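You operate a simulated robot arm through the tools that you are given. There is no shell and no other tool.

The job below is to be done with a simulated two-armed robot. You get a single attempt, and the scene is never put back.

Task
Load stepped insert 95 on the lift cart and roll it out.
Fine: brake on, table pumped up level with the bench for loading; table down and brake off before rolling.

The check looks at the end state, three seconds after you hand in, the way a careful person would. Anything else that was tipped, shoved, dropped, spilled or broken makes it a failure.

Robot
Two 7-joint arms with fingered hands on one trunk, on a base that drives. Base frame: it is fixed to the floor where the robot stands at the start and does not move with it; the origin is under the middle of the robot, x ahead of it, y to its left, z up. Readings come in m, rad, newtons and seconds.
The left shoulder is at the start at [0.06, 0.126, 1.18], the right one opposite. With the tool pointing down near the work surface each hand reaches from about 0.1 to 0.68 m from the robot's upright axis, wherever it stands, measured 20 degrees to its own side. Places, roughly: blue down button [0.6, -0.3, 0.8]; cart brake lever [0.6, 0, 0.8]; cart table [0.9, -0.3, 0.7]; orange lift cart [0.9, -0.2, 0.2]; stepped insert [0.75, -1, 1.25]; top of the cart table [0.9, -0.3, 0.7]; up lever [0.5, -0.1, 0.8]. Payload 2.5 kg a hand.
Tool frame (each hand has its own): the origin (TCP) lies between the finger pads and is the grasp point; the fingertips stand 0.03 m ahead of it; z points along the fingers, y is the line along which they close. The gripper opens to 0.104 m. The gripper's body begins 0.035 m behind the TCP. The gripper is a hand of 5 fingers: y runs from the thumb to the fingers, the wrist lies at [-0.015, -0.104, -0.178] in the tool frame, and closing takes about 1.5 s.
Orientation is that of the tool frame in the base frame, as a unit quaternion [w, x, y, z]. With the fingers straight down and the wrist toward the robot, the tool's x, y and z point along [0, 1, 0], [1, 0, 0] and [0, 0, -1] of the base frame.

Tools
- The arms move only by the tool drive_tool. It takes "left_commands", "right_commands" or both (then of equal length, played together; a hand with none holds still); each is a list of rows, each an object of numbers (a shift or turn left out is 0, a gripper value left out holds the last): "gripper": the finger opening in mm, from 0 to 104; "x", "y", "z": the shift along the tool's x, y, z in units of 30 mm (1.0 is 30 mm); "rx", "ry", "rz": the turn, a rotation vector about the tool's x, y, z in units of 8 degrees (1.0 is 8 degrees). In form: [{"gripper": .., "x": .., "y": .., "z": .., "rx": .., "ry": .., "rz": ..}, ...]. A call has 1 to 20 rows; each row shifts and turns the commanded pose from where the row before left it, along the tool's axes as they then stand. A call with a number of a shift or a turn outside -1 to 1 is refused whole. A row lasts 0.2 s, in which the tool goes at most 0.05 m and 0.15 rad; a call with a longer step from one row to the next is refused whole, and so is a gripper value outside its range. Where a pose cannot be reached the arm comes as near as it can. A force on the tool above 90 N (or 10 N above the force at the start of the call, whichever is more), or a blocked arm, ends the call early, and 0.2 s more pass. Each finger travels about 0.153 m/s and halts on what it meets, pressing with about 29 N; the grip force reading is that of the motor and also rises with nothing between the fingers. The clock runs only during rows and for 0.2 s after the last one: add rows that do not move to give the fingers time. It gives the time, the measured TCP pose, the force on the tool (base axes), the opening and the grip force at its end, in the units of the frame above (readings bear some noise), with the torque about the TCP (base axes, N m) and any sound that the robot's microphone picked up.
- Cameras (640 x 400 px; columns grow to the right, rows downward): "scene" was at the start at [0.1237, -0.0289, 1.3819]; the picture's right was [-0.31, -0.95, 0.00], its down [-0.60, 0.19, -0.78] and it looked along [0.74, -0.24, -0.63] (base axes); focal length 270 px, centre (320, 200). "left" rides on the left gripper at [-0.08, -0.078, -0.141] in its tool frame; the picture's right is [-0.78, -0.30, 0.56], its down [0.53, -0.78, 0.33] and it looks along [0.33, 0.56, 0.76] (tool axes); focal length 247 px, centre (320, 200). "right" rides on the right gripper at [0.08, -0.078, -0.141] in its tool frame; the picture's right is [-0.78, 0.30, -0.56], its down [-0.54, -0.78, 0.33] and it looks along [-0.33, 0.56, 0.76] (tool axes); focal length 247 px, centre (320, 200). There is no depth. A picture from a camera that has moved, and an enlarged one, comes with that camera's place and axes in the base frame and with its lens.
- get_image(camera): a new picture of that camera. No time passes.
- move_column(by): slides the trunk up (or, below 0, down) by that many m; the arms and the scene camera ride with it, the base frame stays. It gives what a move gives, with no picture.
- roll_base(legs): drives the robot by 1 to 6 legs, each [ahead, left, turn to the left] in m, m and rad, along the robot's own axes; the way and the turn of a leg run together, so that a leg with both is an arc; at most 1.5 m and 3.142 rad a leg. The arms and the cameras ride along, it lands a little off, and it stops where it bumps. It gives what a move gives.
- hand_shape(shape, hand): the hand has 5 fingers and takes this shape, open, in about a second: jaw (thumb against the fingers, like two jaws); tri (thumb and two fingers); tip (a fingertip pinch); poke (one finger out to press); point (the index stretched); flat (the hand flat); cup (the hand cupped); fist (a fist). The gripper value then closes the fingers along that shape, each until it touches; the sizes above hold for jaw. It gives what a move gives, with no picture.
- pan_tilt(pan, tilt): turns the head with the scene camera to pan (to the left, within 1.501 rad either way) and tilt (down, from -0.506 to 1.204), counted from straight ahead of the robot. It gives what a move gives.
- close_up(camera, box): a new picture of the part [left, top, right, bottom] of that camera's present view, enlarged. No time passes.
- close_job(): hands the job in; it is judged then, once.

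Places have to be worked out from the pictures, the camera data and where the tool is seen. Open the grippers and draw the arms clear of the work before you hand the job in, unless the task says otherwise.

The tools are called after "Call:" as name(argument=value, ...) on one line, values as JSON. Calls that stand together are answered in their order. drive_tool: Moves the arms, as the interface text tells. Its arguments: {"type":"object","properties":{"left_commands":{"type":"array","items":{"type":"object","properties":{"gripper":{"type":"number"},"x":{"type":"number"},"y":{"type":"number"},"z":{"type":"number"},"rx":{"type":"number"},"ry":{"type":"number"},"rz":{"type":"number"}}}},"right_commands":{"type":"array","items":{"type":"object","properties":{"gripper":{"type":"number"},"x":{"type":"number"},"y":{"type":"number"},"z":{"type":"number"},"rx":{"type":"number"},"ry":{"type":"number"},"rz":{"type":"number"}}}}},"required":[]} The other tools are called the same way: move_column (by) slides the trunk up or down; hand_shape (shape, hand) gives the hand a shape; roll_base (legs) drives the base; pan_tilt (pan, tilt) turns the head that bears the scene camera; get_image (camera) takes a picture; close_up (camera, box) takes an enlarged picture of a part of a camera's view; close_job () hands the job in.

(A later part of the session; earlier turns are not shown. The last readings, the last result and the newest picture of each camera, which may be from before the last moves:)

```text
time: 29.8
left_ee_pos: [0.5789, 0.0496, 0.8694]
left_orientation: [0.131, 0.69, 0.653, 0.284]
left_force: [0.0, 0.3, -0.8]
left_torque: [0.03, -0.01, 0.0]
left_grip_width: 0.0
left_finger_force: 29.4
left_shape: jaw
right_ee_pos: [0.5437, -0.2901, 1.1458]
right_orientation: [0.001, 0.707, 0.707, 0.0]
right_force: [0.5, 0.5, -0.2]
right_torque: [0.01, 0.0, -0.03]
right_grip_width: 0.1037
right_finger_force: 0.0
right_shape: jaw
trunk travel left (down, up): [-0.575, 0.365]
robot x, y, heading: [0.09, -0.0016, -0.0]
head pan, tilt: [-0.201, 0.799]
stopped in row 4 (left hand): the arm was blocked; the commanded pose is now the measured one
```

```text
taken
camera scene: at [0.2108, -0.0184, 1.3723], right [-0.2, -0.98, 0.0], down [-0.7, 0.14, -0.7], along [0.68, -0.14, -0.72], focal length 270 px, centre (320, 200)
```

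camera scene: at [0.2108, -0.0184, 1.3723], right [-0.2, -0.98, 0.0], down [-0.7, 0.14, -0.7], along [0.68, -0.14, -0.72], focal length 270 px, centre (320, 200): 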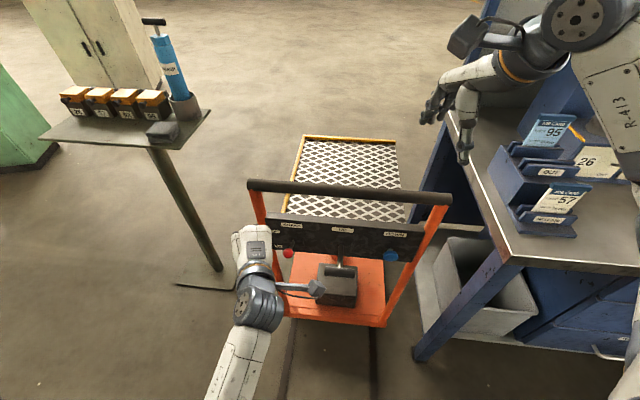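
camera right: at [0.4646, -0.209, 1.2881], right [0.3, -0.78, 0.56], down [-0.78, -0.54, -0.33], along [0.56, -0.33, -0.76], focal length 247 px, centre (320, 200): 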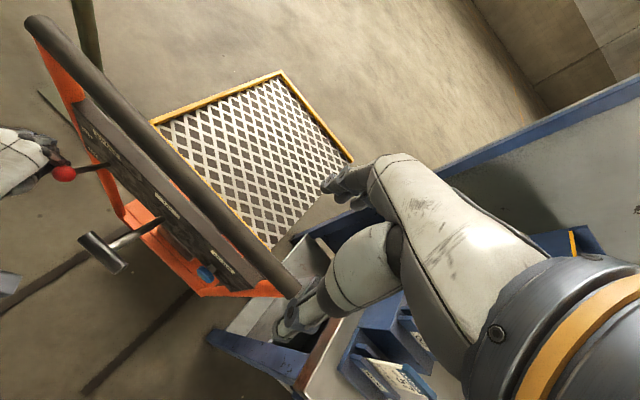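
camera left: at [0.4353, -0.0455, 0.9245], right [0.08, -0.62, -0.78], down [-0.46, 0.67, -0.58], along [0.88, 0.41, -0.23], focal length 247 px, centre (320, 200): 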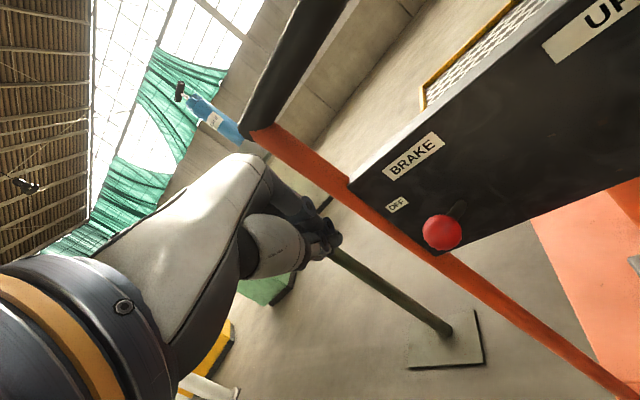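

The arm reports blocked without hand force; I look at the left elbow to see what it is touching.

Call:
pan_tilt(pan=0.5, tilt=1.1)

Call:
get_image(camera="scene")

```text
time: 30.8
left_ee_pos: [0.5779, 0.0496, 0.8704]
left_orientation: [0.13, 0.69, 0.653, 0.284]
left_force: [-0.6, 0.4, -0.3]
left_torque: [0.02, 0.02, 0.03]
left_grip_width: 0.0
left_finger_force: 29.7
left_shape: jaw
right_ee_pos: [0.5427, -0.2894, 1.1469]
right_orientation: [-0.001, 0.707, 0.707, 0.0]
right_force: [0.1, 0.5, 0.9]
right_torque: [0.02, -0.03, -0.02]
right_grip_width: 0.1035
right_finger_force: 0.0
right_shape: jaw
trunk travel left (down, up): [-0.575, 0.365]
robot x, y, heading: [0.0902, 0.003, 0.002]
head pan, tilt: [0.499, 1.1]
```

```text
taken
camera scene: at [0.1873, 0.0279, 1.3506], right [0.48, -0.88, 0.0], down [-0.78, -0.43, -0.45], along [0.4, 0.22, -0.89], focal length 270 px, centre (320, 200)
```

scene: 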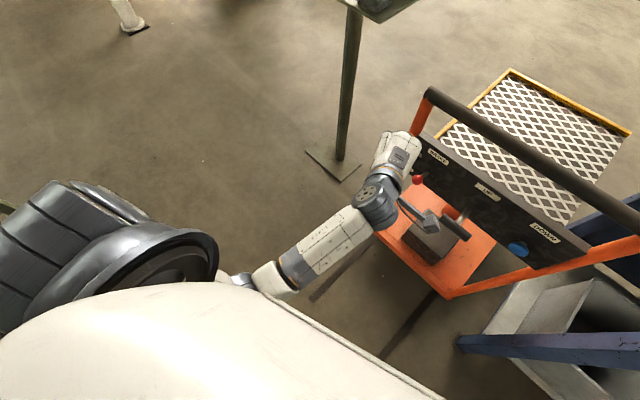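

The left elbow has folded under the robot's chest. I lift the hand up and outward to unfold it.

Call:
drive_tool(left_commands=[{"x": 0.74, "y": 0.49, "z": -0.7}, {"x": 0.74, "y": 0.49, "z": -0.7}, {"x": 0.74, "y": 0.49, "z": -0.7}, {"x": 0.74, "y": 0.49, "z": -0.7}, {"x": 0.74, "y": 0.49, "z": -0.7}, {"x": 0.74, "y": 0.49, "z": -0.7}, {}])

Call:
get_image(camera="scene")

```text
time: 32.4
left_ee_pos: [0.5783, 0.1457, 1.0493]
left_orientation: [0.132, 0.69, 0.653, 0.283]
left_force: [-0.2, 0.9, -0.3]
left_torque: [-0.01, -0.01, 0.01]
left_grip_width: 0.0
left_finger_force: 28.6
left_shape: jaw
right_ee_pos: [0.5438, -0.2901, 1.1468]
right_orientation: [0.0, 0.708, 0.707, 0.0]
right_force: [0.2, 0.1, -1.2]
right_torque: [-0.04, 0.01, 0.0]
right_grip_width: 0.1036
right_finger_force: 0.1
right_shape: jaw
trunk travel left (down, up): [-0.575, 0.365]
robot x, y, heading: [0.0878, -0.0012, -0.003]
head pan, tilt: [0.499, 1.1]
```

```text
taken
camera scene: at [0.1873, 0.0279, 1.3506], right [0.48, -0.88, 0.0], down [-0.78, -0.43, -0.45], along [0.4, 0.22, -0.89], focal length 270 px, centre (320, 200)
```

scene: 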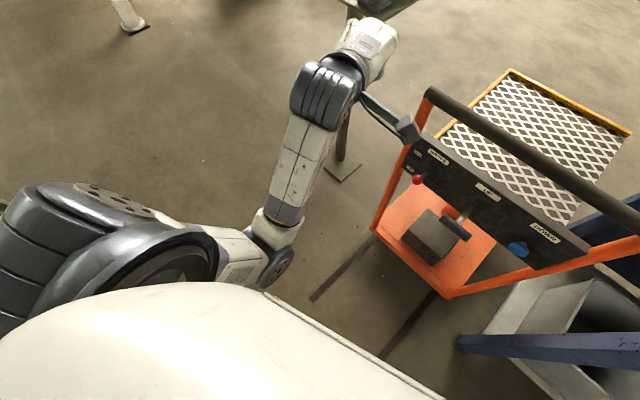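

New plan: back off and turn the robot to face the cart squarely (cart yaw ≈ -0.32), which puts the brake straight ahead of the left shoulder, then work with a lowered trunk.

Call:
roll_base(legs=[[-0.13, 0.0, 0.0], [0.0, 0.0, -0.32]])

Call:
pan_tilt(pan=0.0, tilt=0.8)

Call:
get_image(camera="scene")

Call:
pan_tilt(pan=1.5, tilt=0.7)

Call:
get_image(camera="scene")

Call:
pan_tilt(pan=-1.5, tilt=0.7)

Call:
get_image(camera="scene")

```text
time: 34.7
left_ee_pos: [0.4711, -0.0153, 1.0498]
left_orientation: [0.174, 0.785, 0.535, 0.259]
left_force: [0.5, 0.0, 0.5]
left_torque: [0.02, -0.02, -0.02]
left_grip_width: 0.0
left_finger_force: 28.6
left_shape: jaw
right_ee_pos: [0.3005, -0.417, 1.1461]
right_orientation: [0.0, 0.81, 0.586, -0.001]
right_force: [0.2, 0.1, 0.7]
right_torque: [-0.05, 0.0, -0.02]
right_grip_width: 0.1038
right_finger_force: 0.2
right_shape: jaw
trunk travel left (down, up): [-0.575, 0.365]
robot x, y, heading: [-0.0416, 0.0009, -0.316]
head pan, tilt: [0.499, 1.1]
```

```text
time: 35.6
left_ee_pos: [0.4708, -0.0149, 1.0504]
left_orientation: [0.175, 0.785, 0.535, 0.259]
left_force: [0.7, 0.4, 0.6]
left_torque: [0.0, 0.01, 0.01]
left_grip_width: 0.0002
left_finger_force: 29.1
left_shape: jaw
right_ee_pos: [0.2999, -0.4163, 1.1462]
right_orientation: [0.0, 0.81, 0.586, -0.001]
right_force: [-0.1, -0.3, -1.0]
right_torque: [0.0, 0.0, 0.0]
right_grip_width: 0.1033
right_finger_force: 0.1
right_shape: jaw
trunk travel left (down, up): [-0.575, 0.365]
robot x, y, heading: [-0.0398, 0.0023, -0.318]
head pan, tilt: [0.0, 0.799]
```

```text
taken
camera scene: at [0.0773, -0.0399, 1.3723], right [-0.31, -0.95, 0.0], down [-0.68, 0.22, -0.7], along [0.66, -0.22, -0.72], focal length 270 px, centre (320, 200)
```

scene: 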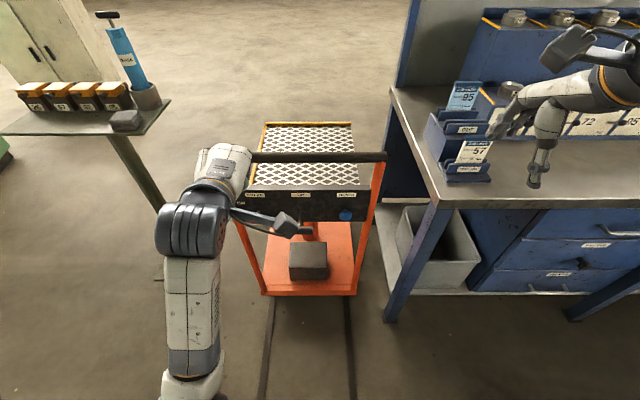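

```text
time: 37.2
left_ee_pos: [0.4712, -0.0145, 1.0492]
left_orientation: [0.174, 0.785, 0.535, 0.258]
left_force: [0.4, -0.1, -0.1]
left_torque: [0.0, -0.03, 0.01]
left_grip_width: 0.0
left_finger_force: 28.8
left_shape: jaw
right_ee_pos: [0.3003, -0.4169, 1.146]
right_orientation: [0.0, 0.81, 0.586, 0.0]
right_force: [0.3, -0.7, 0.3]
right_torque: [0.01, 0.01, -0.02]
right_grip_width: 0.1038
right_finger_force: 0.1
right_shape: jaw
trunk travel left (down, up): [-0.575, 0.365]
robot x, y, heading: [-0.0403, -0.0007, -0.315]
head pan, tilt: [1.499, 0.7]
```

```text
taken
camera scene: at [0.033, 0.0638, 1.3805], right [0.92, -0.38, 0.0], down [-0.25, -0.6, -0.76], along [0.29, 0.71, -0.64], focal length 270 px, centre (320, 200)
```

scene: 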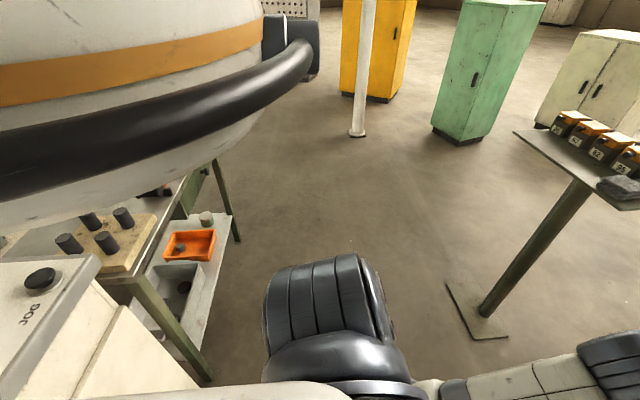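

```text
time: 39.9
left_ee_pos: [0.4719, -0.0141, 1.0493]
left_orientation: [0.174, 0.785, 0.536, 0.259]
left_force: [0.5, 0.3, -0.1]
left_torque: [-0.01, 0.0, -0.04]
left_grip_width: 0.0
left_finger_force: 28.5
left_shape: jaw
right_ee_pos: [0.3008, -0.4164, 1.1467]
right_orientation: [-0.001, 0.81, 0.586, 0.0]
right_force: [0.0, -0.2, 0.5]
right_torque: [-0.01, -0.03, 0.01]
right_grip_width: 0.1036
right_finger_force: 0.1
right_shape: jaw
trunk travel left (down, up): [-0.575, 0.365]
robot x, y, heading: [-0.0383, -0.0018, -0.32]
head pan, tilt: [-1.499, 0.7]
```

```text
taken
camera scene: at [-0.02, -0.0972, 1.3806], right [-0.97, 0.24, 0.0], down [0.16, 0.62, -0.76], along [-0.19, -0.74, -0.64], focal length 270 px, centre (320, 200)
```

scene: 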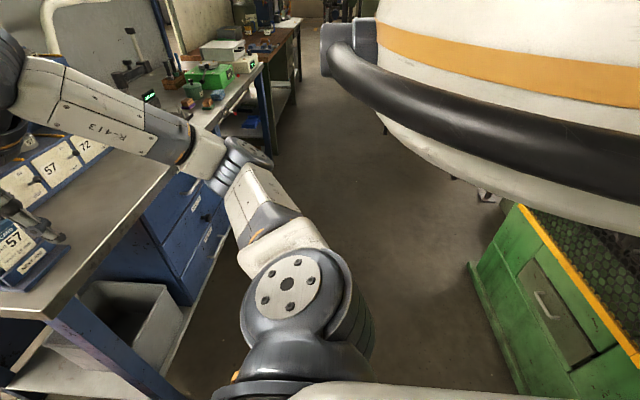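

Robot now faces the cart squarely. I raise the right hand out of the way and turn the left hand to point forward along the cart axis, slightly retracted.

Call:
drive_tool(left_commands=[{"rx": -0.866, "ry": -0.105, "rz": -0.179, "gripper": 70}, {"rx": -0.866, "ry": -0.105, "rz": -0.179}, {"rx": -0.866, "ry": -0.105, "rz": -0.179}, {"rx": -0.866, "ry": -0.105, "rz": -0.179}, {"rx": -0.866, "ry": -0.105, "rz": -0.179}, {"rx": -0.866, "ry": -0.105, "rz": -0.179}, {"rx": -0.866, "ry": -0.105, "rz": -0.179}, {"rx": -0.866, "ry": -0.105, "rz": -0.179}, {"z": -1}, {"z": -1}, {}], right_commands=[{"z": -1}, {"z": -1}, {"z": -1}, {"z": -1}, {"z": -1}, {"z": -1}, {"x": 0.5}, {"x": 0.5}, {"x": 0.5}, {}, {}])

Call:
pan_tilt(pan=0.2, tilt=1.0)

Call:
get_image(camera="scene")

Call:
get_image(camera="left")

```text
time: 42.2
left_ee_pos: [0.4144, 0.0043, 1.0526]
left_orientation: [0.573, 0.574, 0.407, 0.419]
left_force: [0.3, 1.2, 0.3]
left_torque: [0.02, -0.03, -0.01]
left_grip_width: 0.0701
left_finger_force: 0.1
left_shape: jaw
right_ee_pos: [0.3153, -0.374, 1.3262]
right_orientation: [0.0, 0.81, 0.587, -0.001]
right_force: [0.2, -0.1, 0.1]
right_torque: [0.02, -0.02, 0.02]
right_grip_width: 0.1039
right_finger_force: 0.1
right_shape: jaw
trunk travel left (down, up): [-0.575, 0.365]
robot x, y, heading: [-0.0412, 0.0006, -0.32]
head pan, tilt: [-1.499, 0.7]
```

```text
time: 44.0
left_ee_pos: [0.4141, 0.0042, 1.0507]
left_orientation: [0.572, 0.575, 0.409, 0.419]
left_force: [0.3, 0.9, 1.4]
left_torque: [0.0, -0.01, 0.03]
left_grip_width: 0.0699
left_finger_force: 0.0
left_shape: jaw
right_ee_pos: [0.3142, -0.3755, 1.327]
right_orientation: [0.0, 0.81, 0.587, 0.0]
right_force: [0.5, 1.7, -0.6]
right_torque: [0.02, 0.0, -0.03]
right_grip_width: 0.104
right_finger_force: 0.1
right_shape: jaw
trunk travel left (down, up): [-0.575, 0.365]
robot x, y, heading: [-0.0404, 0.0024, -0.319]
head pan, tilt: [0.201, 1.0]
```

```text
taken
camera scene: at [0.0699, -0.023, 1.3572], right [-0.12, -0.99, 0.0], down [-0.84, 0.1, -0.54], along [0.54, -0.06, -0.84], focal length 270 px, centre (320, 200)
```

scene: 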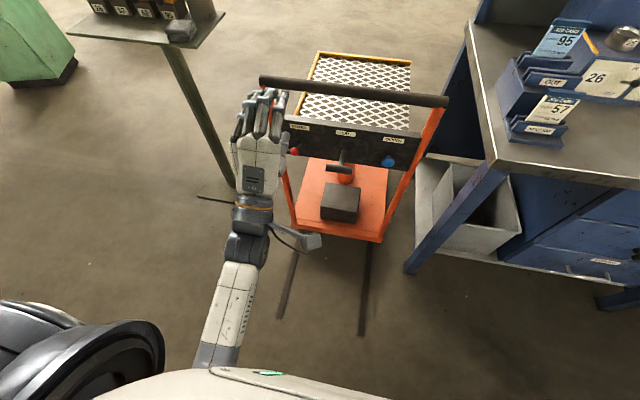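

```text
taken
camera left: at [0.2549, -0.0254, 0.9723], right [0.29, -0.91, -0.3], down [0.49, 0.41, -0.77], along [0.82, 0.07, 0.56], focal length 247 px, centre (320, 200)
```

left: 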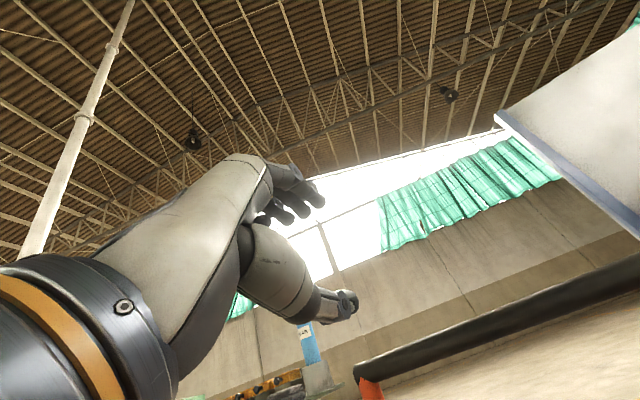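

The hand points forward properly. I lower the trunk 0.2 m.

Call:
move_column(by=-0.2)

Call:
get_image(camera="scene")

Call:
get_image(camera="left")

```text
time: 46.1
left_ee_pos: [0.4144, 0.0052, 0.8502]
left_orientation: [0.571, 0.575, 0.41, 0.419]
left_force: [-0.8, -0.2, 0.4]
left_torque: [-0.03, 0.0, 0.0]
left_grip_width: 0.07
left_finger_force: 0.1
left_shape: jaw
right_ee_pos: [0.3156, -0.3746, 1.1256]
right_orientation: [-0.001, 0.81, 0.587, 0.0]
right_force: [-0.3, -0.4, -0.3]
right_torque: [0.02, 0.02, 0.01]
right_grip_width: 0.1037
right_finger_force: 0.0
right_shape: jaw
trunk travel left (down, up): [-0.375, 0.565]
robot x, y, heading: [-0.0371, -0.0018, -0.316]
head pan, tilt: [0.201, 1.0]
```

```text
taken
camera scene: at [0.0698, -0.0229, 1.1572], right [-0.12, -0.99, 0.0], down [-0.84, 0.1, -0.54], along [0.54, -0.06, -0.84], focal length 270 px, centre (320, 200)
```

scene: 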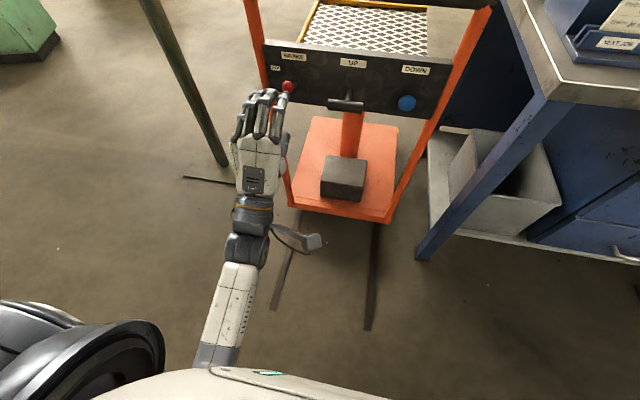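

```text
taken
camera left: at [0.2544, -0.0252, 0.7717], right [0.29, -0.91, -0.31], down [0.49, 0.41, -0.77], along [0.82, 0.07, 0.56], focal length 247 px, centre (320, 200)
```

left: 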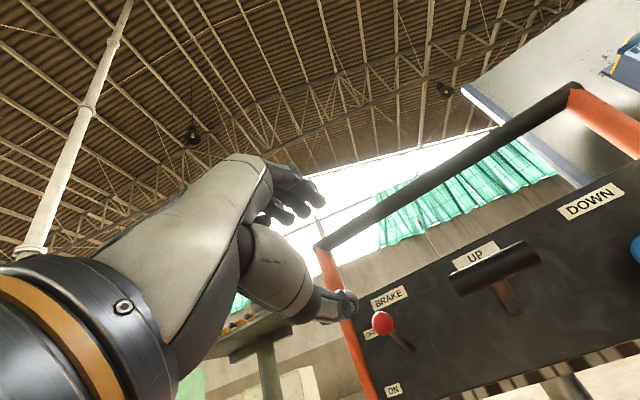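

Knob seen again at (0.592,-0.013,0.80). I move to the pre-grasp in front of it.

Call:
drive_tool(left_commands=[{"x": 0.42, "y": -0.56, "z": 0.83}, {"x": 0.42, "y": -0.56, "z": 0.83}, {"x": 0.42, "y": -0.56, "z": 0.83}, {}])

Call:
get_image(camera="left")

Call:
get_image(camera="scene")

```text
time: 47.1
left_ee_pos: [0.4977, 0.0174, 0.799]
left_orientation: [0.573, 0.572, 0.416, 0.415]
left_force: [-0.2, 0.0, -0.2]
left_torque: [0.0, -0.01, 0.03]
left_grip_width: 0.07
left_finger_force: 0.0
left_shape: jaw
right_ee_pos: [0.3134, -0.375, 1.1257]
right_orientation: [0.001, 0.81, 0.586, 0.0]
right_force: [-0.1, -0.8, -0.2]
right_torque: [-0.01, -0.02, -0.03]
right_grip_width: 0.1037
right_finger_force: 0.1
right_shape: jaw
trunk travel left (down, up): [-0.375, 0.565]
robot x, y, heading: [-0.0364, 0.0004, -0.316]
head pan, tilt: [0.201, 1.0]
```

```text
taken
camera left: at [0.3368, -0.0152, 0.7225], right [0.29, -0.91, -0.29], down [0.48, 0.4, -0.78], along [0.83, 0.08, 0.56], focal length 247 px, centre (320, 200)
```

left: 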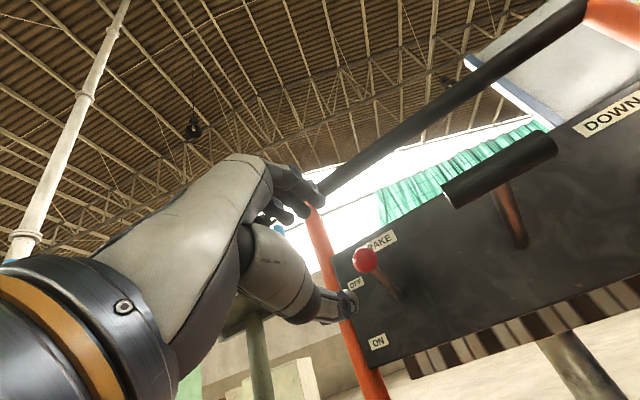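

```text
taken
camera scene: at [0.0699, -0.0229, 1.1572], right [-0.12, -0.99, 0.0], down [-0.84, 0.1, -0.54], along [0.54, -0.06, -0.84], focal length 270 px, centre (320, 200)
```

scene: 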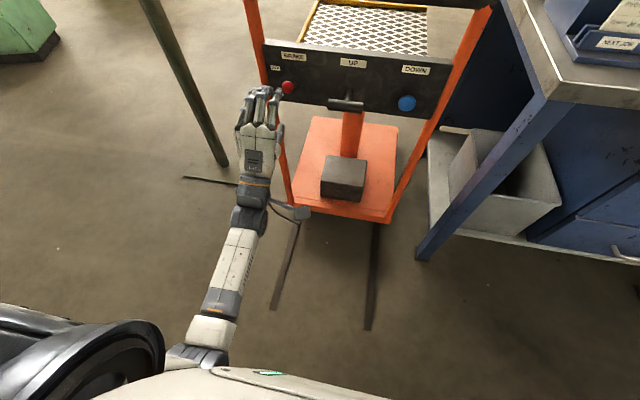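

Aligned. I advance around the knob and close the fingers on it.

Call:
drive_tool(left_commands=[{"z": 0.8}, {"z": 0.8}, {"z": 0.8}, {"z": 0.8}, {}])

Call:
get_image(camera="left")

Call:
close_up(camera="scene", box=[220, 30, 380, 130])

```text
time: 48.4
left_ee_pos: [0.5876, -0.0133, 0.7991]
left_orientation: [0.572, 0.571, 0.416, 0.416]
left_force: [0.4, 0.5, 0.2]
left_torque: [-0.02, -0.01, 0.02]
left_grip_width: 0.0698
left_finger_force: 0.0
left_shape: jaw
right_ee_pos: [0.3148, -0.3751, 1.1261]
right_orientation: [0.0, 0.81, 0.587, 0.0]
right_force: [-0.7, 0.0, 0.7]
right_torque: [0.02, 0.01, 0.06]
right_grip_width: 0.1037
right_finger_force: 0.0
right_shape: jaw
trunk travel left (down, up): [-0.375, 0.565]
robot x, y, heading: [-0.0379, 0.0009, -0.317]
head pan, tilt: [0.201, 1.0]
```

```text
taken
camera left: at [0.4282, -0.0447, 0.7227], right [0.29, -0.91, -0.29], down [0.48, 0.4, -0.78], along [0.83, 0.08, 0.56], focal length 247 px, centre (320, 200)
```

left: 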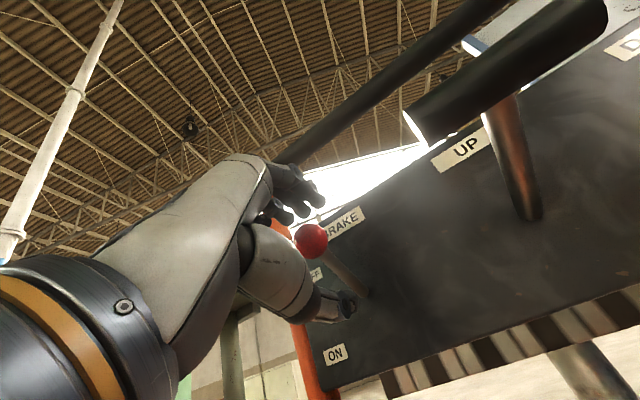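

```text
4.00 times, centred on (300, 80) of scene
camera zoom: at [0.0699, -0.023, 1.1572], right [-0.12, -0.99, 0.0], down [-0.84, 0.1, -0.54], along [0.54, -0.06, -0.84], focal length 1082 px, centre (400, 680)
```

zoom: 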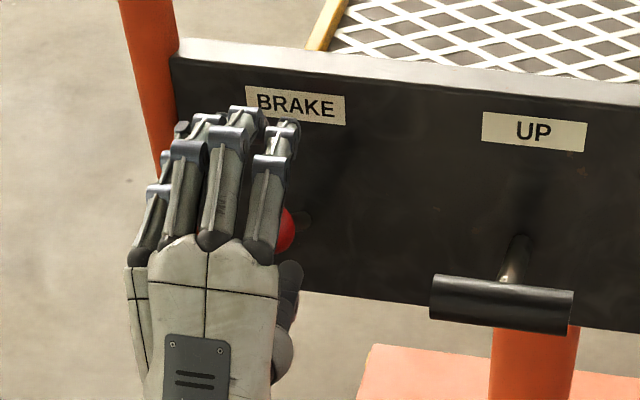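

TCP lies on the index–thumb line, nearly at the knob. I nudge 6 mm right and close.

Call:
drive_tool(left_commands=[{"x": -0.25, "z": 0.2}, {"gripper": 10}, {}, {}, {}, {}])

Call:
get_image(camera="left")

Call:
close_up(camera="scene", box=[220, 30, 380, 130])

```text
time: 49.8
left_ee_pos: [0.5912, -0.0218, 0.7987]
left_orientation: [0.572, 0.572, 0.417, 0.414]
left_force: [-0.9, -2.3, -2.2]
left_torque: [-0.06, 0.08, -0.06]
left_grip_width: 0.0105
left_finger_force: 0.2
left_shape: jaw
right_ee_pos: [0.3161, -0.3743, 1.1255]
right_orientation: [0.0, 0.81, 0.586, 0.001]
right_force: [-0.1, -0.4, -0.6]
right_torque: [0.02, -0.01, 0.02]
right_grip_width: 0.1039
right_finger_force: 0.1
right_shape: jaw
trunk travel left (down, up): [-0.375, 0.565]
robot x, y, heading: [-0.0375, -0.0017, -0.324]
head pan, tilt: [0.201, 1.0]
```

```text
taken
camera left: at [0.4309, -0.0536, 0.7224], right [0.29, -0.91, -0.3], down [0.48, 0.4, -0.78], along [0.83, 0.08, 0.56], focal length 247 px, centre (320, 200)
```

left: 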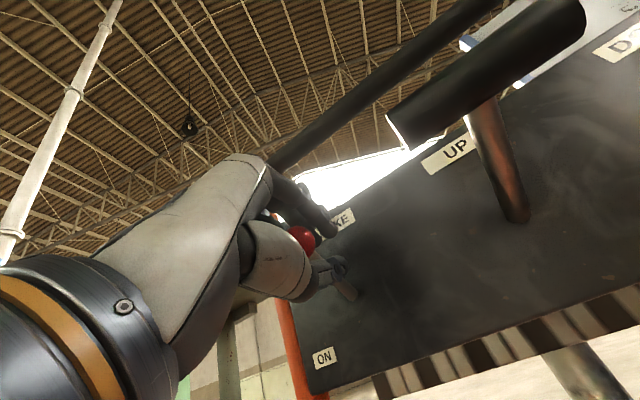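

```text
4.00 times, centred on (300, 80) of scene
camera zoom: at [0.07, -0.0231, 1.1571], right [-0.12, -0.99, 0.0], down [-0.84, 0.1, -0.54], along [0.54, -0.06, -0.84], focal length 1082 px, centre (400, 680)
```

zoom: 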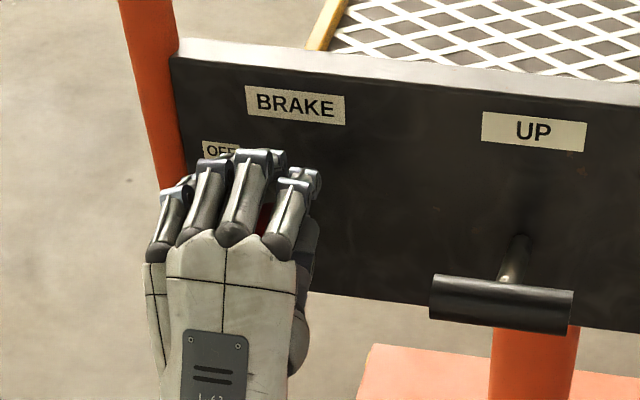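

The knob is caged between fingers and thumb. I swing it down along the lever's arc toward ON.

Call:
drive_tool(left_commands=[{"y": -0.5, "z": -0.28, "gripper": 5}, {"y": -0.5, "z": -0.17}, {"y": -0.5, "z": -0.07}, {"y": -0.5, "z": 0.02}, {"y": -0.5, "z": 0.1}, {"y": -0.5, "z": 0.2}, {"y": -0.4, "z": 0.2}, {}])

Call:
get_image(camera="left")

Call:
close_up(camera="scene", box=[220, 30, 380, 130])

```text
time: 51.5
left_ee_pos: [0.5869, -0.0215, 0.7043]
left_orientation: [0.578, 0.568, 0.411, 0.418]
left_force: [-13.1, -0.3, 16.9]
left_torque: [-0.14, -0.95, 0.19]
left_grip_width: 0.022
left_finger_force: 28.8
left_shape: jaw
left hand out of reach, approached as far as the arm can: row 7
right_ee_pos: [0.3121, -0.3741, 1.126]
right_orientation: [0.0, 0.81, 0.587, 0.001]
right_force: [-0.6, 0.4, 0.0]
right_torque: [-0.03, 0.0, 0.01]
right_grip_width: 0.1039
right_finger_force: 0.0
right_shape: jaw
trunk travel left (down, up): [-0.375, 0.565]
robot x, y, heading: [-0.04, -0.0015, -0.317]
head pan, tilt: [0.201, 1.0]
```

```text
taken
camera left: at [0.4284, -0.0535, 0.6261], right [0.29, -0.91, -0.29], down [0.49, 0.4, -0.77], along [0.82, 0.08, 0.57], focal length 247 px, centre (320, 200)
```

left: 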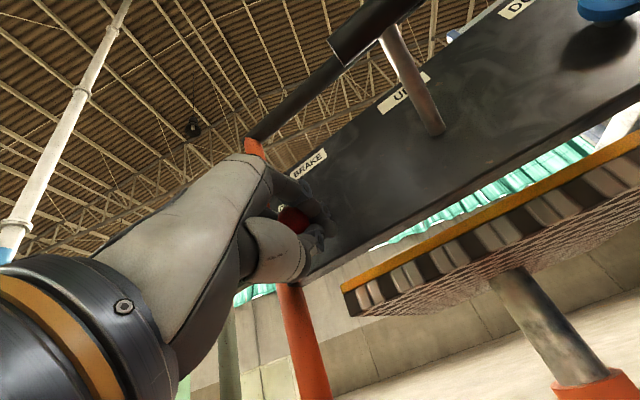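

```text
4.00 times, centred on (300, 80) of scene
camera zoom: at [0.0674, -0.0229, 1.1576], right [-0.12, -0.99, 0.0], down [-0.83, 0.1, -0.54], along [0.54, -0.06, -0.84], focal length 1082 px, centre (400, 680)
```

zoom: 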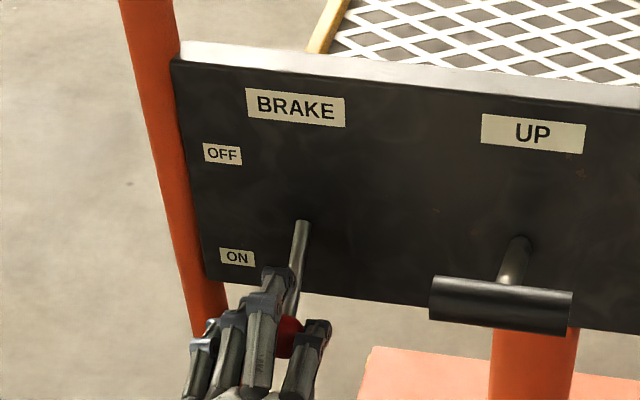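

The lever is swung down. I open the hand, back off straight and check the lever position.

Call:
drive_tool(left_commands=[{"gripper": 80}, {}, {}, {}, {"z": -0.7}, {"z": -0.7}, {"z": -0.7}, {"z": -0.7}, {}])

Call:
get_image(camera="left")

Call:
close_up(camera="scene", box=[220, 30, 380, 130])

```text
time: 53.5
left_ee_pos: [0.5083, 0.0046, 0.7006]
left_orientation: [0.572, 0.572, 0.416, 0.415]
left_force: [-0.1, 0.1, 0.7]
left_torque: [0.03, 0.02, 0.03]
left_grip_width: 0.08
left_finger_force: 0.1
left_shape: jaw
right_ee_pos: [0.3138, -0.374, 1.1263]
right_orientation: [0.0, 0.81, 0.587, 0.0]
right_force: [0.0, -0.6, -0.2]
right_torque: [-0.01, 0.02, 0.0]
right_grip_width: 0.1037
right_finger_force: 0.1
right_shape: jaw
trunk travel left (down, up): [-0.375, 0.565]
robot x, y, heading: [-0.0405, -0.0013, -0.315]
head pan, tilt: [0.201, 1.0]
```

```text
taken
camera left: at [0.3482, -0.0273, 0.6234], right [0.29, -0.91, -0.3], down [0.48, 0.4, -0.78], along [0.83, 0.08, 0.56], focal length 247 px, centre (320, 200)
```

left: 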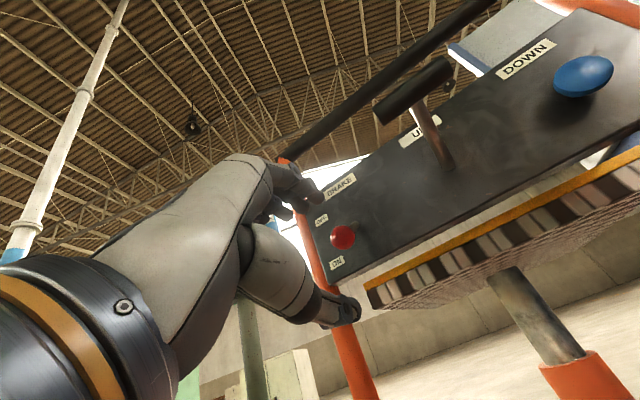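

```text
4.00 times, centred on (300, 80) of scene
camera zoom: at [0.0698, -0.0229, 1.1572], right [-0.12, -0.99, 0.0], down [-0.84, 0.1, -0.54], along [0.54, -0.06, -0.84], focal length 1082 px, centre (400, 680)
```

zoom: 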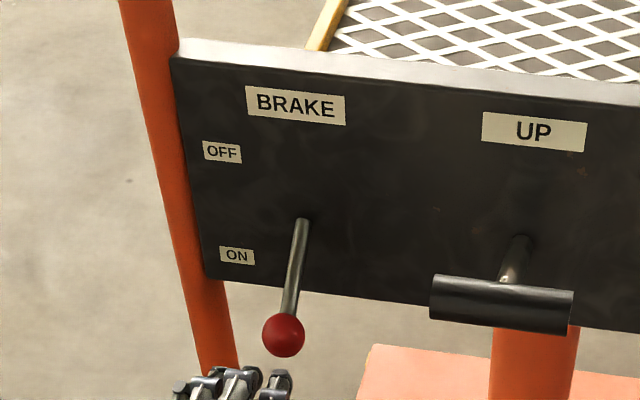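

The brake lever now points down to ON. Next the pump lever: its T-bar is at about (0.514,-0.125,0.803). I bring the left hand to a pre-grasp in front of it.

Call:
drive_tool(left_commands=[{"z": -0.9}, {"z": -0.9}, {"x": -0.875, "y": 0.68}, {"x": -0.875, "y": 0.68}, {"x": -0.875, "y": 0.68}, {"x": -0.875, "y": 0.68}, {"x": -0.875, "y": 0.68}, {}])

Call:
get_image(camera="left")

Call:
get_image(camera="scene")

```text
time: 55.2
left_ee_pos: [0.4245, -0.0797, 0.7866]
left_orientation: [0.546, 0.604, 0.356, 0.459]
left_force: [0.5, 0.1, 0.6]
left_torque: [0.01, 0.0, 0.03]
left_grip_width: 0.0798
left_finger_force: 0.1
left_shape: jaw
right_ee_pos: [0.315, -0.3749, 1.1258]
right_orientation: [-0.001, 0.81, 0.586, 0.0]
right_force: [-0.2, 0.4, -0.3]
right_torque: [-0.02, 0.03, 0.0]
right_grip_width: 0.1034
right_finger_force: 0.1
right_shape: jaw
trunk travel left (down, up): [-0.375, 0.565]
robot x, y, heading: [-0.0433, 0.0034, -0.319]
head pan, tilt: [0.201, 1.0]
stopped in row 8 (left hand): the arm was blocked; the commanded pose is now the measured one
```

```text
taken
camera left: at [0.2705, -0.0956, 0.6962], right [0.29, -0.86, -0.41], down [0.54, 0.51, -0.67], along [0.79, -0.03, 0.62], focal length 247 px, centre (320, 200)
```

left: 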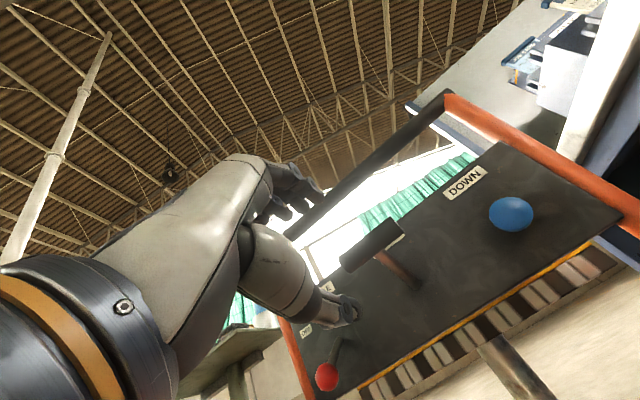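

```text
taken
camera scene: at [0.0699, -0.0229, 1.1572], right [-0.12, -0.99, 0.0], down [-0.84, 0.1, -0.54], along [0.54, -0.06, -0.84], focal length 270 px, centre (320, 200)
```

scene: 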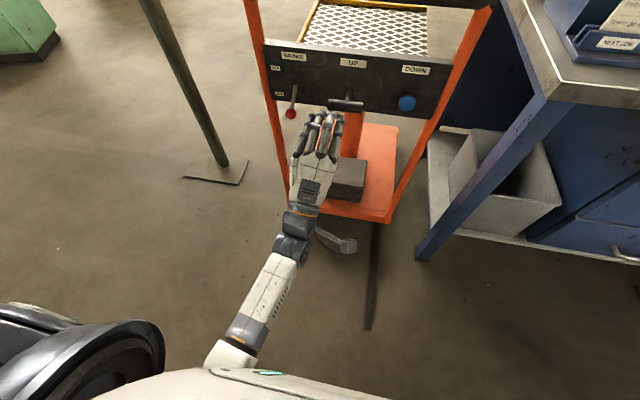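

The left elbow meets the chest when the hand crosses inward. I shift the hand back outward and strafe the whole base 0.12 m right instead.

Call:
drive_tool(left_commands=[{"x": 1}, {"x": 1}, {"x": 1, "rx": 0.07, "ry": 0.08, "rz": -0.6}, {"x": 0.7, "z": -0.5, "rx": 0.07, "ry": 0.08, "rz": -0.6}, {}])

Call:
roll_base(legs=[[0.0, -0.12, 0.0]])

Call:
get_image(camera="left")

Call:
get_image(camera="scene")

```text
time: 56.4
left_ee_pos: [0.4461, 0.0276, 0.8039]
left_orientation: [0.573, 0.571, 0.416, 0.414]
left_force: [0.1, -0.1, -0.5]
left_torque: [0.0, 0.01, 0.03]
left_grip_width: 0.0801
left_finger_force: 0.0
left_shape: jaw
right_ee_pos: [0.3148, -0.3746, 1.1262]
right_orientation: [-0.001, 0.81, 0.587, 0.0]
right_force: [1.0, -0.2, -0.1]
right_torque: [0.01, 0.04, 0.01]
right_grip_width: 0.1039
right_finger_force: 0.0
right_shape: jaw
trunk travel left (down, up): [-0.375, 0.565]
robot x, y, heading: [-0.0431, 0.002, -0.317]
head pan, tilt: [0.201, 1.0]
```

```text
time: 57.6
left_ee_pos: [0.4089, -0.089, 0.8043]
left_orientation: [0.573, 0.572, 0.416, 0.414]
left_force: [0.5, 0.5, 0.1]
left_torque: [-0.01, 0.01, -0.02]
left_grip_width: 0.0802
left_finger_force: 0.0
left_shape: jaw
right_ee_pos: [0.2779, -0.4896, 1.1261]
right_orientation: [0.0, 0.811, 0.585, 0.0]
right_force: [0.1, 0.3, 0.2]
right_torque: [-0.01, -0.04, 0.0]
right_grip_width: 0.1039
right_finger_force: 0.1
right_shape: jaw
trunk travel left (down, up): [-0.375, 0.565]
robot x, y, heading: [-0.0751, -0.1143, -0.317]
head pan, tilt: [0.201, 1.0]
```

```text
taken
camera left: at [0.2491, -0.1197, 0.7278], right [0.29, -0.91, -0.29], down [0.48, 0.4, -0.78], along [0.83, 0.08, 0.56], focal length 247 px, centre (320, 200)
```

left: 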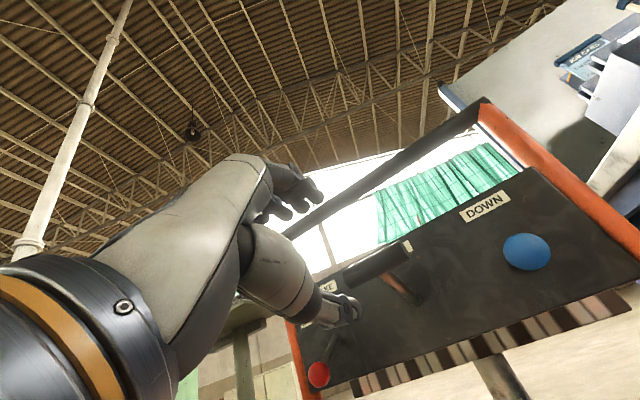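

```text
taken
camera scene: at [0.0321, -0.1375, 1.1572], right [-0.12, -0.99, 0.0], down [-0.84, 0.1, -0.54], along [0.54, -0.06, -0.84], focal length 270 px, centre (320, 200)
```

scene: 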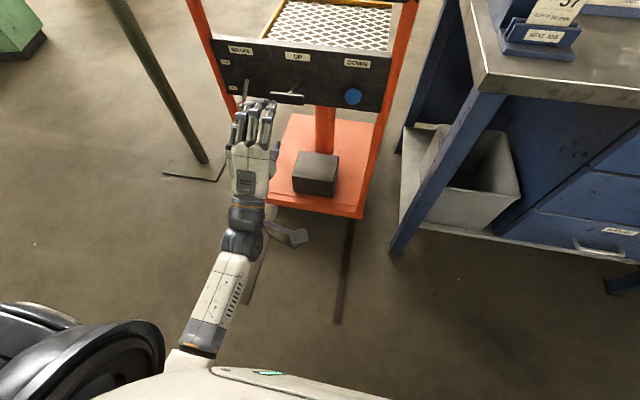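

I align laterally and advance onto the T-bar, then close.

Call:
drive_tool(left_commands=[{"x": -0.39}, {"z": 0.9}, {"z": 0.9}, {"z": 0.9}, {"z": 0.9}, {}])

Call:
get_image(camera="left")

Call:
close_up(camera="scene", box=[200, 40, 360, 140])

```text
time: 59.0
left_ee_pos: [0.5084, -0.1339, 0.8042]
left_orientation: [0.574, 0.572, 0.416, 0.414]
left_force: [0.7, 0.4, 0.1]
left_torque: [0.0, -0.02, 0.03]
left_grip_width: 0.08
left_finger_force: 0.0
left_shape: jaw
right_ee_pos: [0.277, -0.489, 1.1253]
right_orientation: [0.0, 0.811, 0.586, 0.0]
right_force: [-0.4, 0.5, -0.7]
right_torque: [-0.01, 0.01, 0.03]
right_grip_width: 0.1036
right_finger_force: 0.1
right_shape: jaw
trunk travel left (down, up): [-0.375, 0.565]
robot x, y, heading: [-0.0772, -0.114, -0.318]
head pan, tilt: [0.201, 1.0]
```

```text
taken
camera left: at [0.3484, -0.1652, 0.7281], right [0.29, -0.91, -0.29], down [0.48, 0.4, -0.78], along [0.83, 0.08, 0.56], focal length 247 px, centre (320, 200)
```

left: 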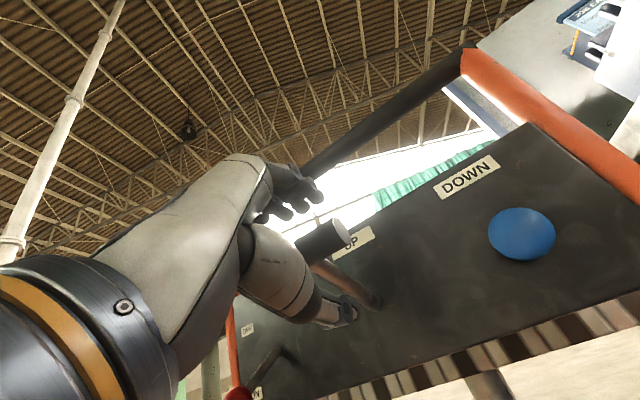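

```text
4.00 times, centred on (280, 90) of scene
camera zoom: at [0.0321, -0.1374, 1.1572], right [-0.12, -0.99, 0.0], down [-0.84, 0.1, -0.54], along [0.54, -0.06, -0.84], focal length 1082 px, centre (480, 640)
```

zoom: 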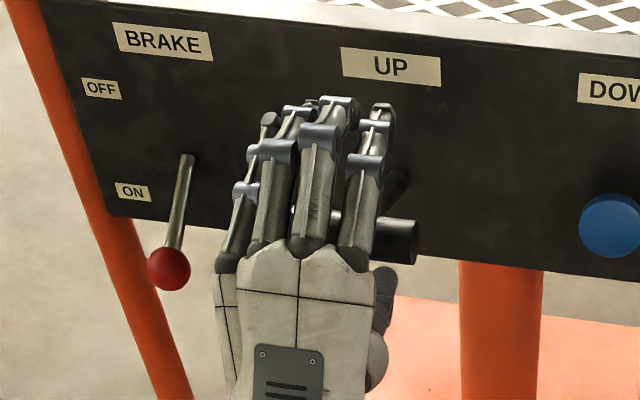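

Fingers straddle the T-bar. I close on it and make a first down stroke.

Call:
drive_tool(left_commands=[{"gripper": 12}, {}, {}, {}, {"y": -0.5, "z": -0.15}, {"y": -0.5, "z": -0.08}, {"y": -0.5, "z": 0}, {"y": -0.5, "z": 0.05}, {"y": -0.5, "z": 0.12}, {}])

Call:
get_image(camera="left")

Call:
get_image(camera="scene")

```text
time: 61.2
left_ee_pos: [0.505, -0.1319, 0.7302]
left_orientation: [0.575, 0.57, 0.415, 0.415]
left_force: [-8.6, 4.2, 8.0]
left_torque: [-0.02, -0.33, 0.16]
left_grip_width: 0.0136
left_finger_force: 0.0
left_shape: jaw
right_ee_pos: [0.2753, -0.4888, 1.1261]
right_orientation: [0.001, 0.81, 0.586, 0.0]
right_force: [0.3, 0.6, -1.0]
right_torque: [0.03, 0.0, 0.02]
right_grip_width: 0.1039
right_finger_force: 0.1
right_shape: jaw
trunk travel left (down, up): [-0.375, 0.565]
robot x, y, heading: [-0.0774, -0.117, -0.318]
head pan, tilt: [0.201, 1.0]
```

```text
taken
camera left: at [0.3458, -0.1639, 0.6538], right [0.29, -0.91, -0.29], down [0.49, 0.4, -0.78], along [0.83, 0.08, 0.56], focal length 247 px, centre (320, 200)
```

left: 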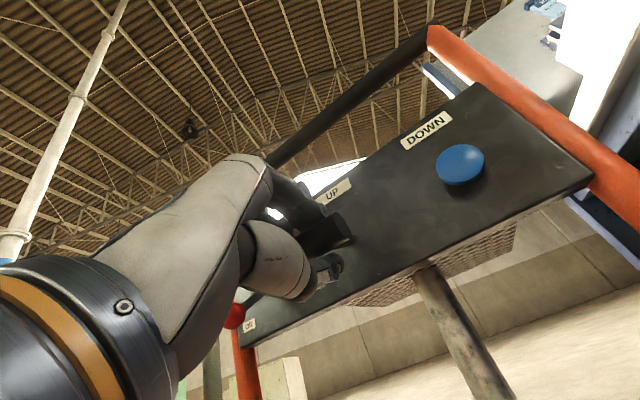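

```text
taken
camera scene: at [0.0308, -0.1371, 1.1574], right [-0.12, -0.99, 0.0], down [-0.83, 0.1, -0.54], along [0.54, -0.06, -0.84], focal length 270 px, centre (320, 200)
```

scene: 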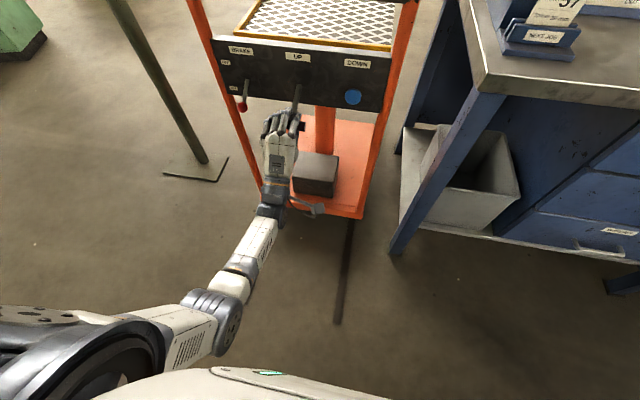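

The table rose with that stroke. I do another up-down cycle and compare.

Call:
drive_tool(left_commands=[{"y": 0.5, "z": -0.12}, {"y": 0.5, "z": -0.05}, {"y": 0.5}, {"y": 0.5, "z": 0.08}, {"y": 0.5, "z": 0.15}, {}, {"y": -0.5, "z": -0.15}, {"y": -0.5, "z": -0.08}, {"y": -0.5, "z": 0}, {"y": -0.5, "z": 0.05}, {"y": -0.5, "z": 0.12}, {}])

Call:
get_image(camera="scene")

Call:
get_image(camera="left")

```text
time: 63.9
left_ee_pos: [0.5066, -0.1311, 0.7307]
left_orientation: [0.575, 0.571, 0.415, 0.415]
left_force: [-9.3, 4.6, 8.2]
left_torque: [0.0, -0.3, 0.13]
left_grip_width: 0.0136
left_finger_force: 0.2
left_shape: jaw
right_ee_pos: [0.2753, -0.4886, 1.1263]
right_orientation: [0.002, 0.81, 0.586, 0.0]
right_force: [0.9, -0.2, 0.2]
right_torque: [-0.03, 0.0, 0.03]
right_grip_width: 0.1035
right_finger_force: 0.0
right_shape: jaw
trunk travel left (down, up): [-0.375, 0.565]
robot x, y, heading: [-0.073, -0.113, -0.32]
head pan, tilt: [0.201, 1.0]
```

```text
taken
camera scene: at [0.0309, -0.1371, 1.1574], right [-0.12, -0.99, 0.0], down [-0.83, 0.1, -0.54], along [0.54, -0.06, -0.84], focal length 270 px, centre (320, 200)
```

scene: 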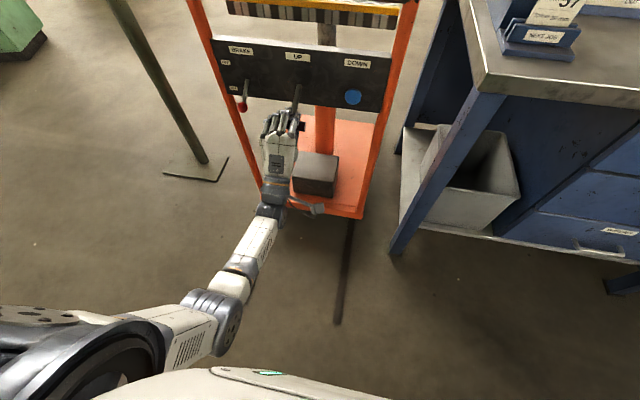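

```text
taken
camera left: at [0.3461, -0.1633, 0.6541], right [0.29, -0.91, -0.29], down [0.48, 0.4, -0.78], along [0.83, 0.08, 0.56], focal length 247 px, centre (320, 200)
```

left: 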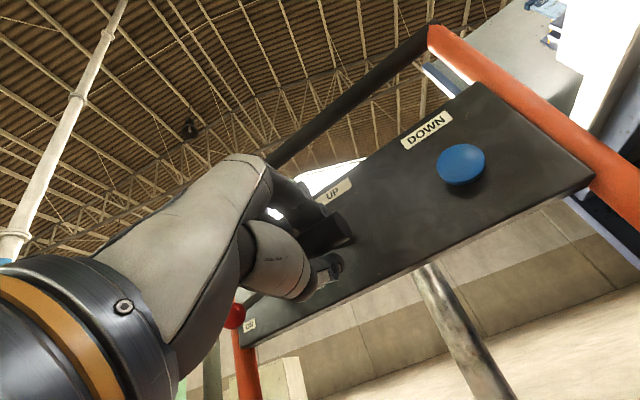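

Two strokes lifted it a lot. I tilt the head up to compare the table with the bench top.

Call:
pan_tilt(pan=-0.1, tilt=0.4)

Call:
get_image(camera="scene")

Call:
close_up(camera="scene", box=[230, 150, 470, 300])

```text
time: 64.8
left_ee_pos: [0.5055, -0.1297, 0.732]
left_orientation: [0.574, 0.57, 0.415, 0.415]
left_force: [-8.5, 4.9, 8.4]
left_torque: [0.04, -0.32, 0.16]
left_grip_width: 0.0138
left_finger_force: 0.0
left_shape: jaw
right_ee_pos: [0.2751, -0.489, 1.1268]
right_orientation: [0.001, 0.811, 0.586, 0.001]
right_force: [0.4, -0.4, -0.5]
right_torque: [-0.02, -0.01, 0.0]
right_grip_width: 0.1037
right_finger_force: 0.1
right_shape: jaw
trunk travel left (down, up): [-0.375, 0.565]
robot x, y, heading: [-0.0742, -0.1128, -0.319]
head pan, tilt: [-0.099, 0.4]
```

```text
taken
camera scene: at [0.0463, -0.1665, 1.2075], right [-0.41, -0.91, 0.0], down [-0.35, 0.16, -0.92], along [0.84, -0.37, -0.39], focal length 270 px, centre (320, 200)
```

scene: 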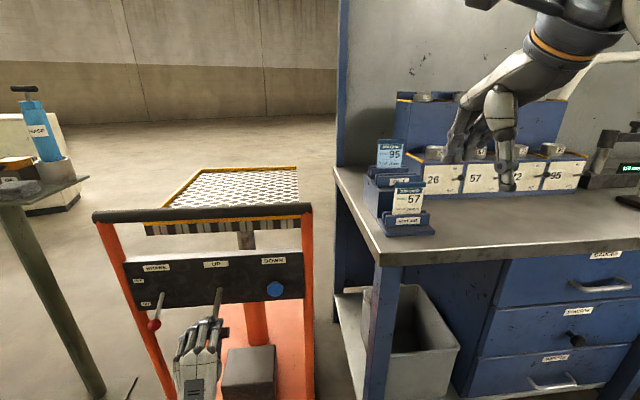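

```text
2.67 times, centred on (350, 225) of scene
camera zoom: at [0.0463, -0.1665, 1.2075], right [-0.41, -0.91, 0.0], down [-0.35, 0.16, -0.92], along [0.84, -0.37, -0.39], focal length 721 px, centre (240, 133)
```

zoom: 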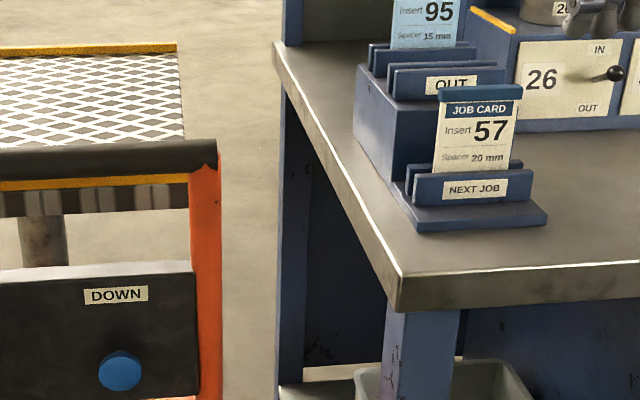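

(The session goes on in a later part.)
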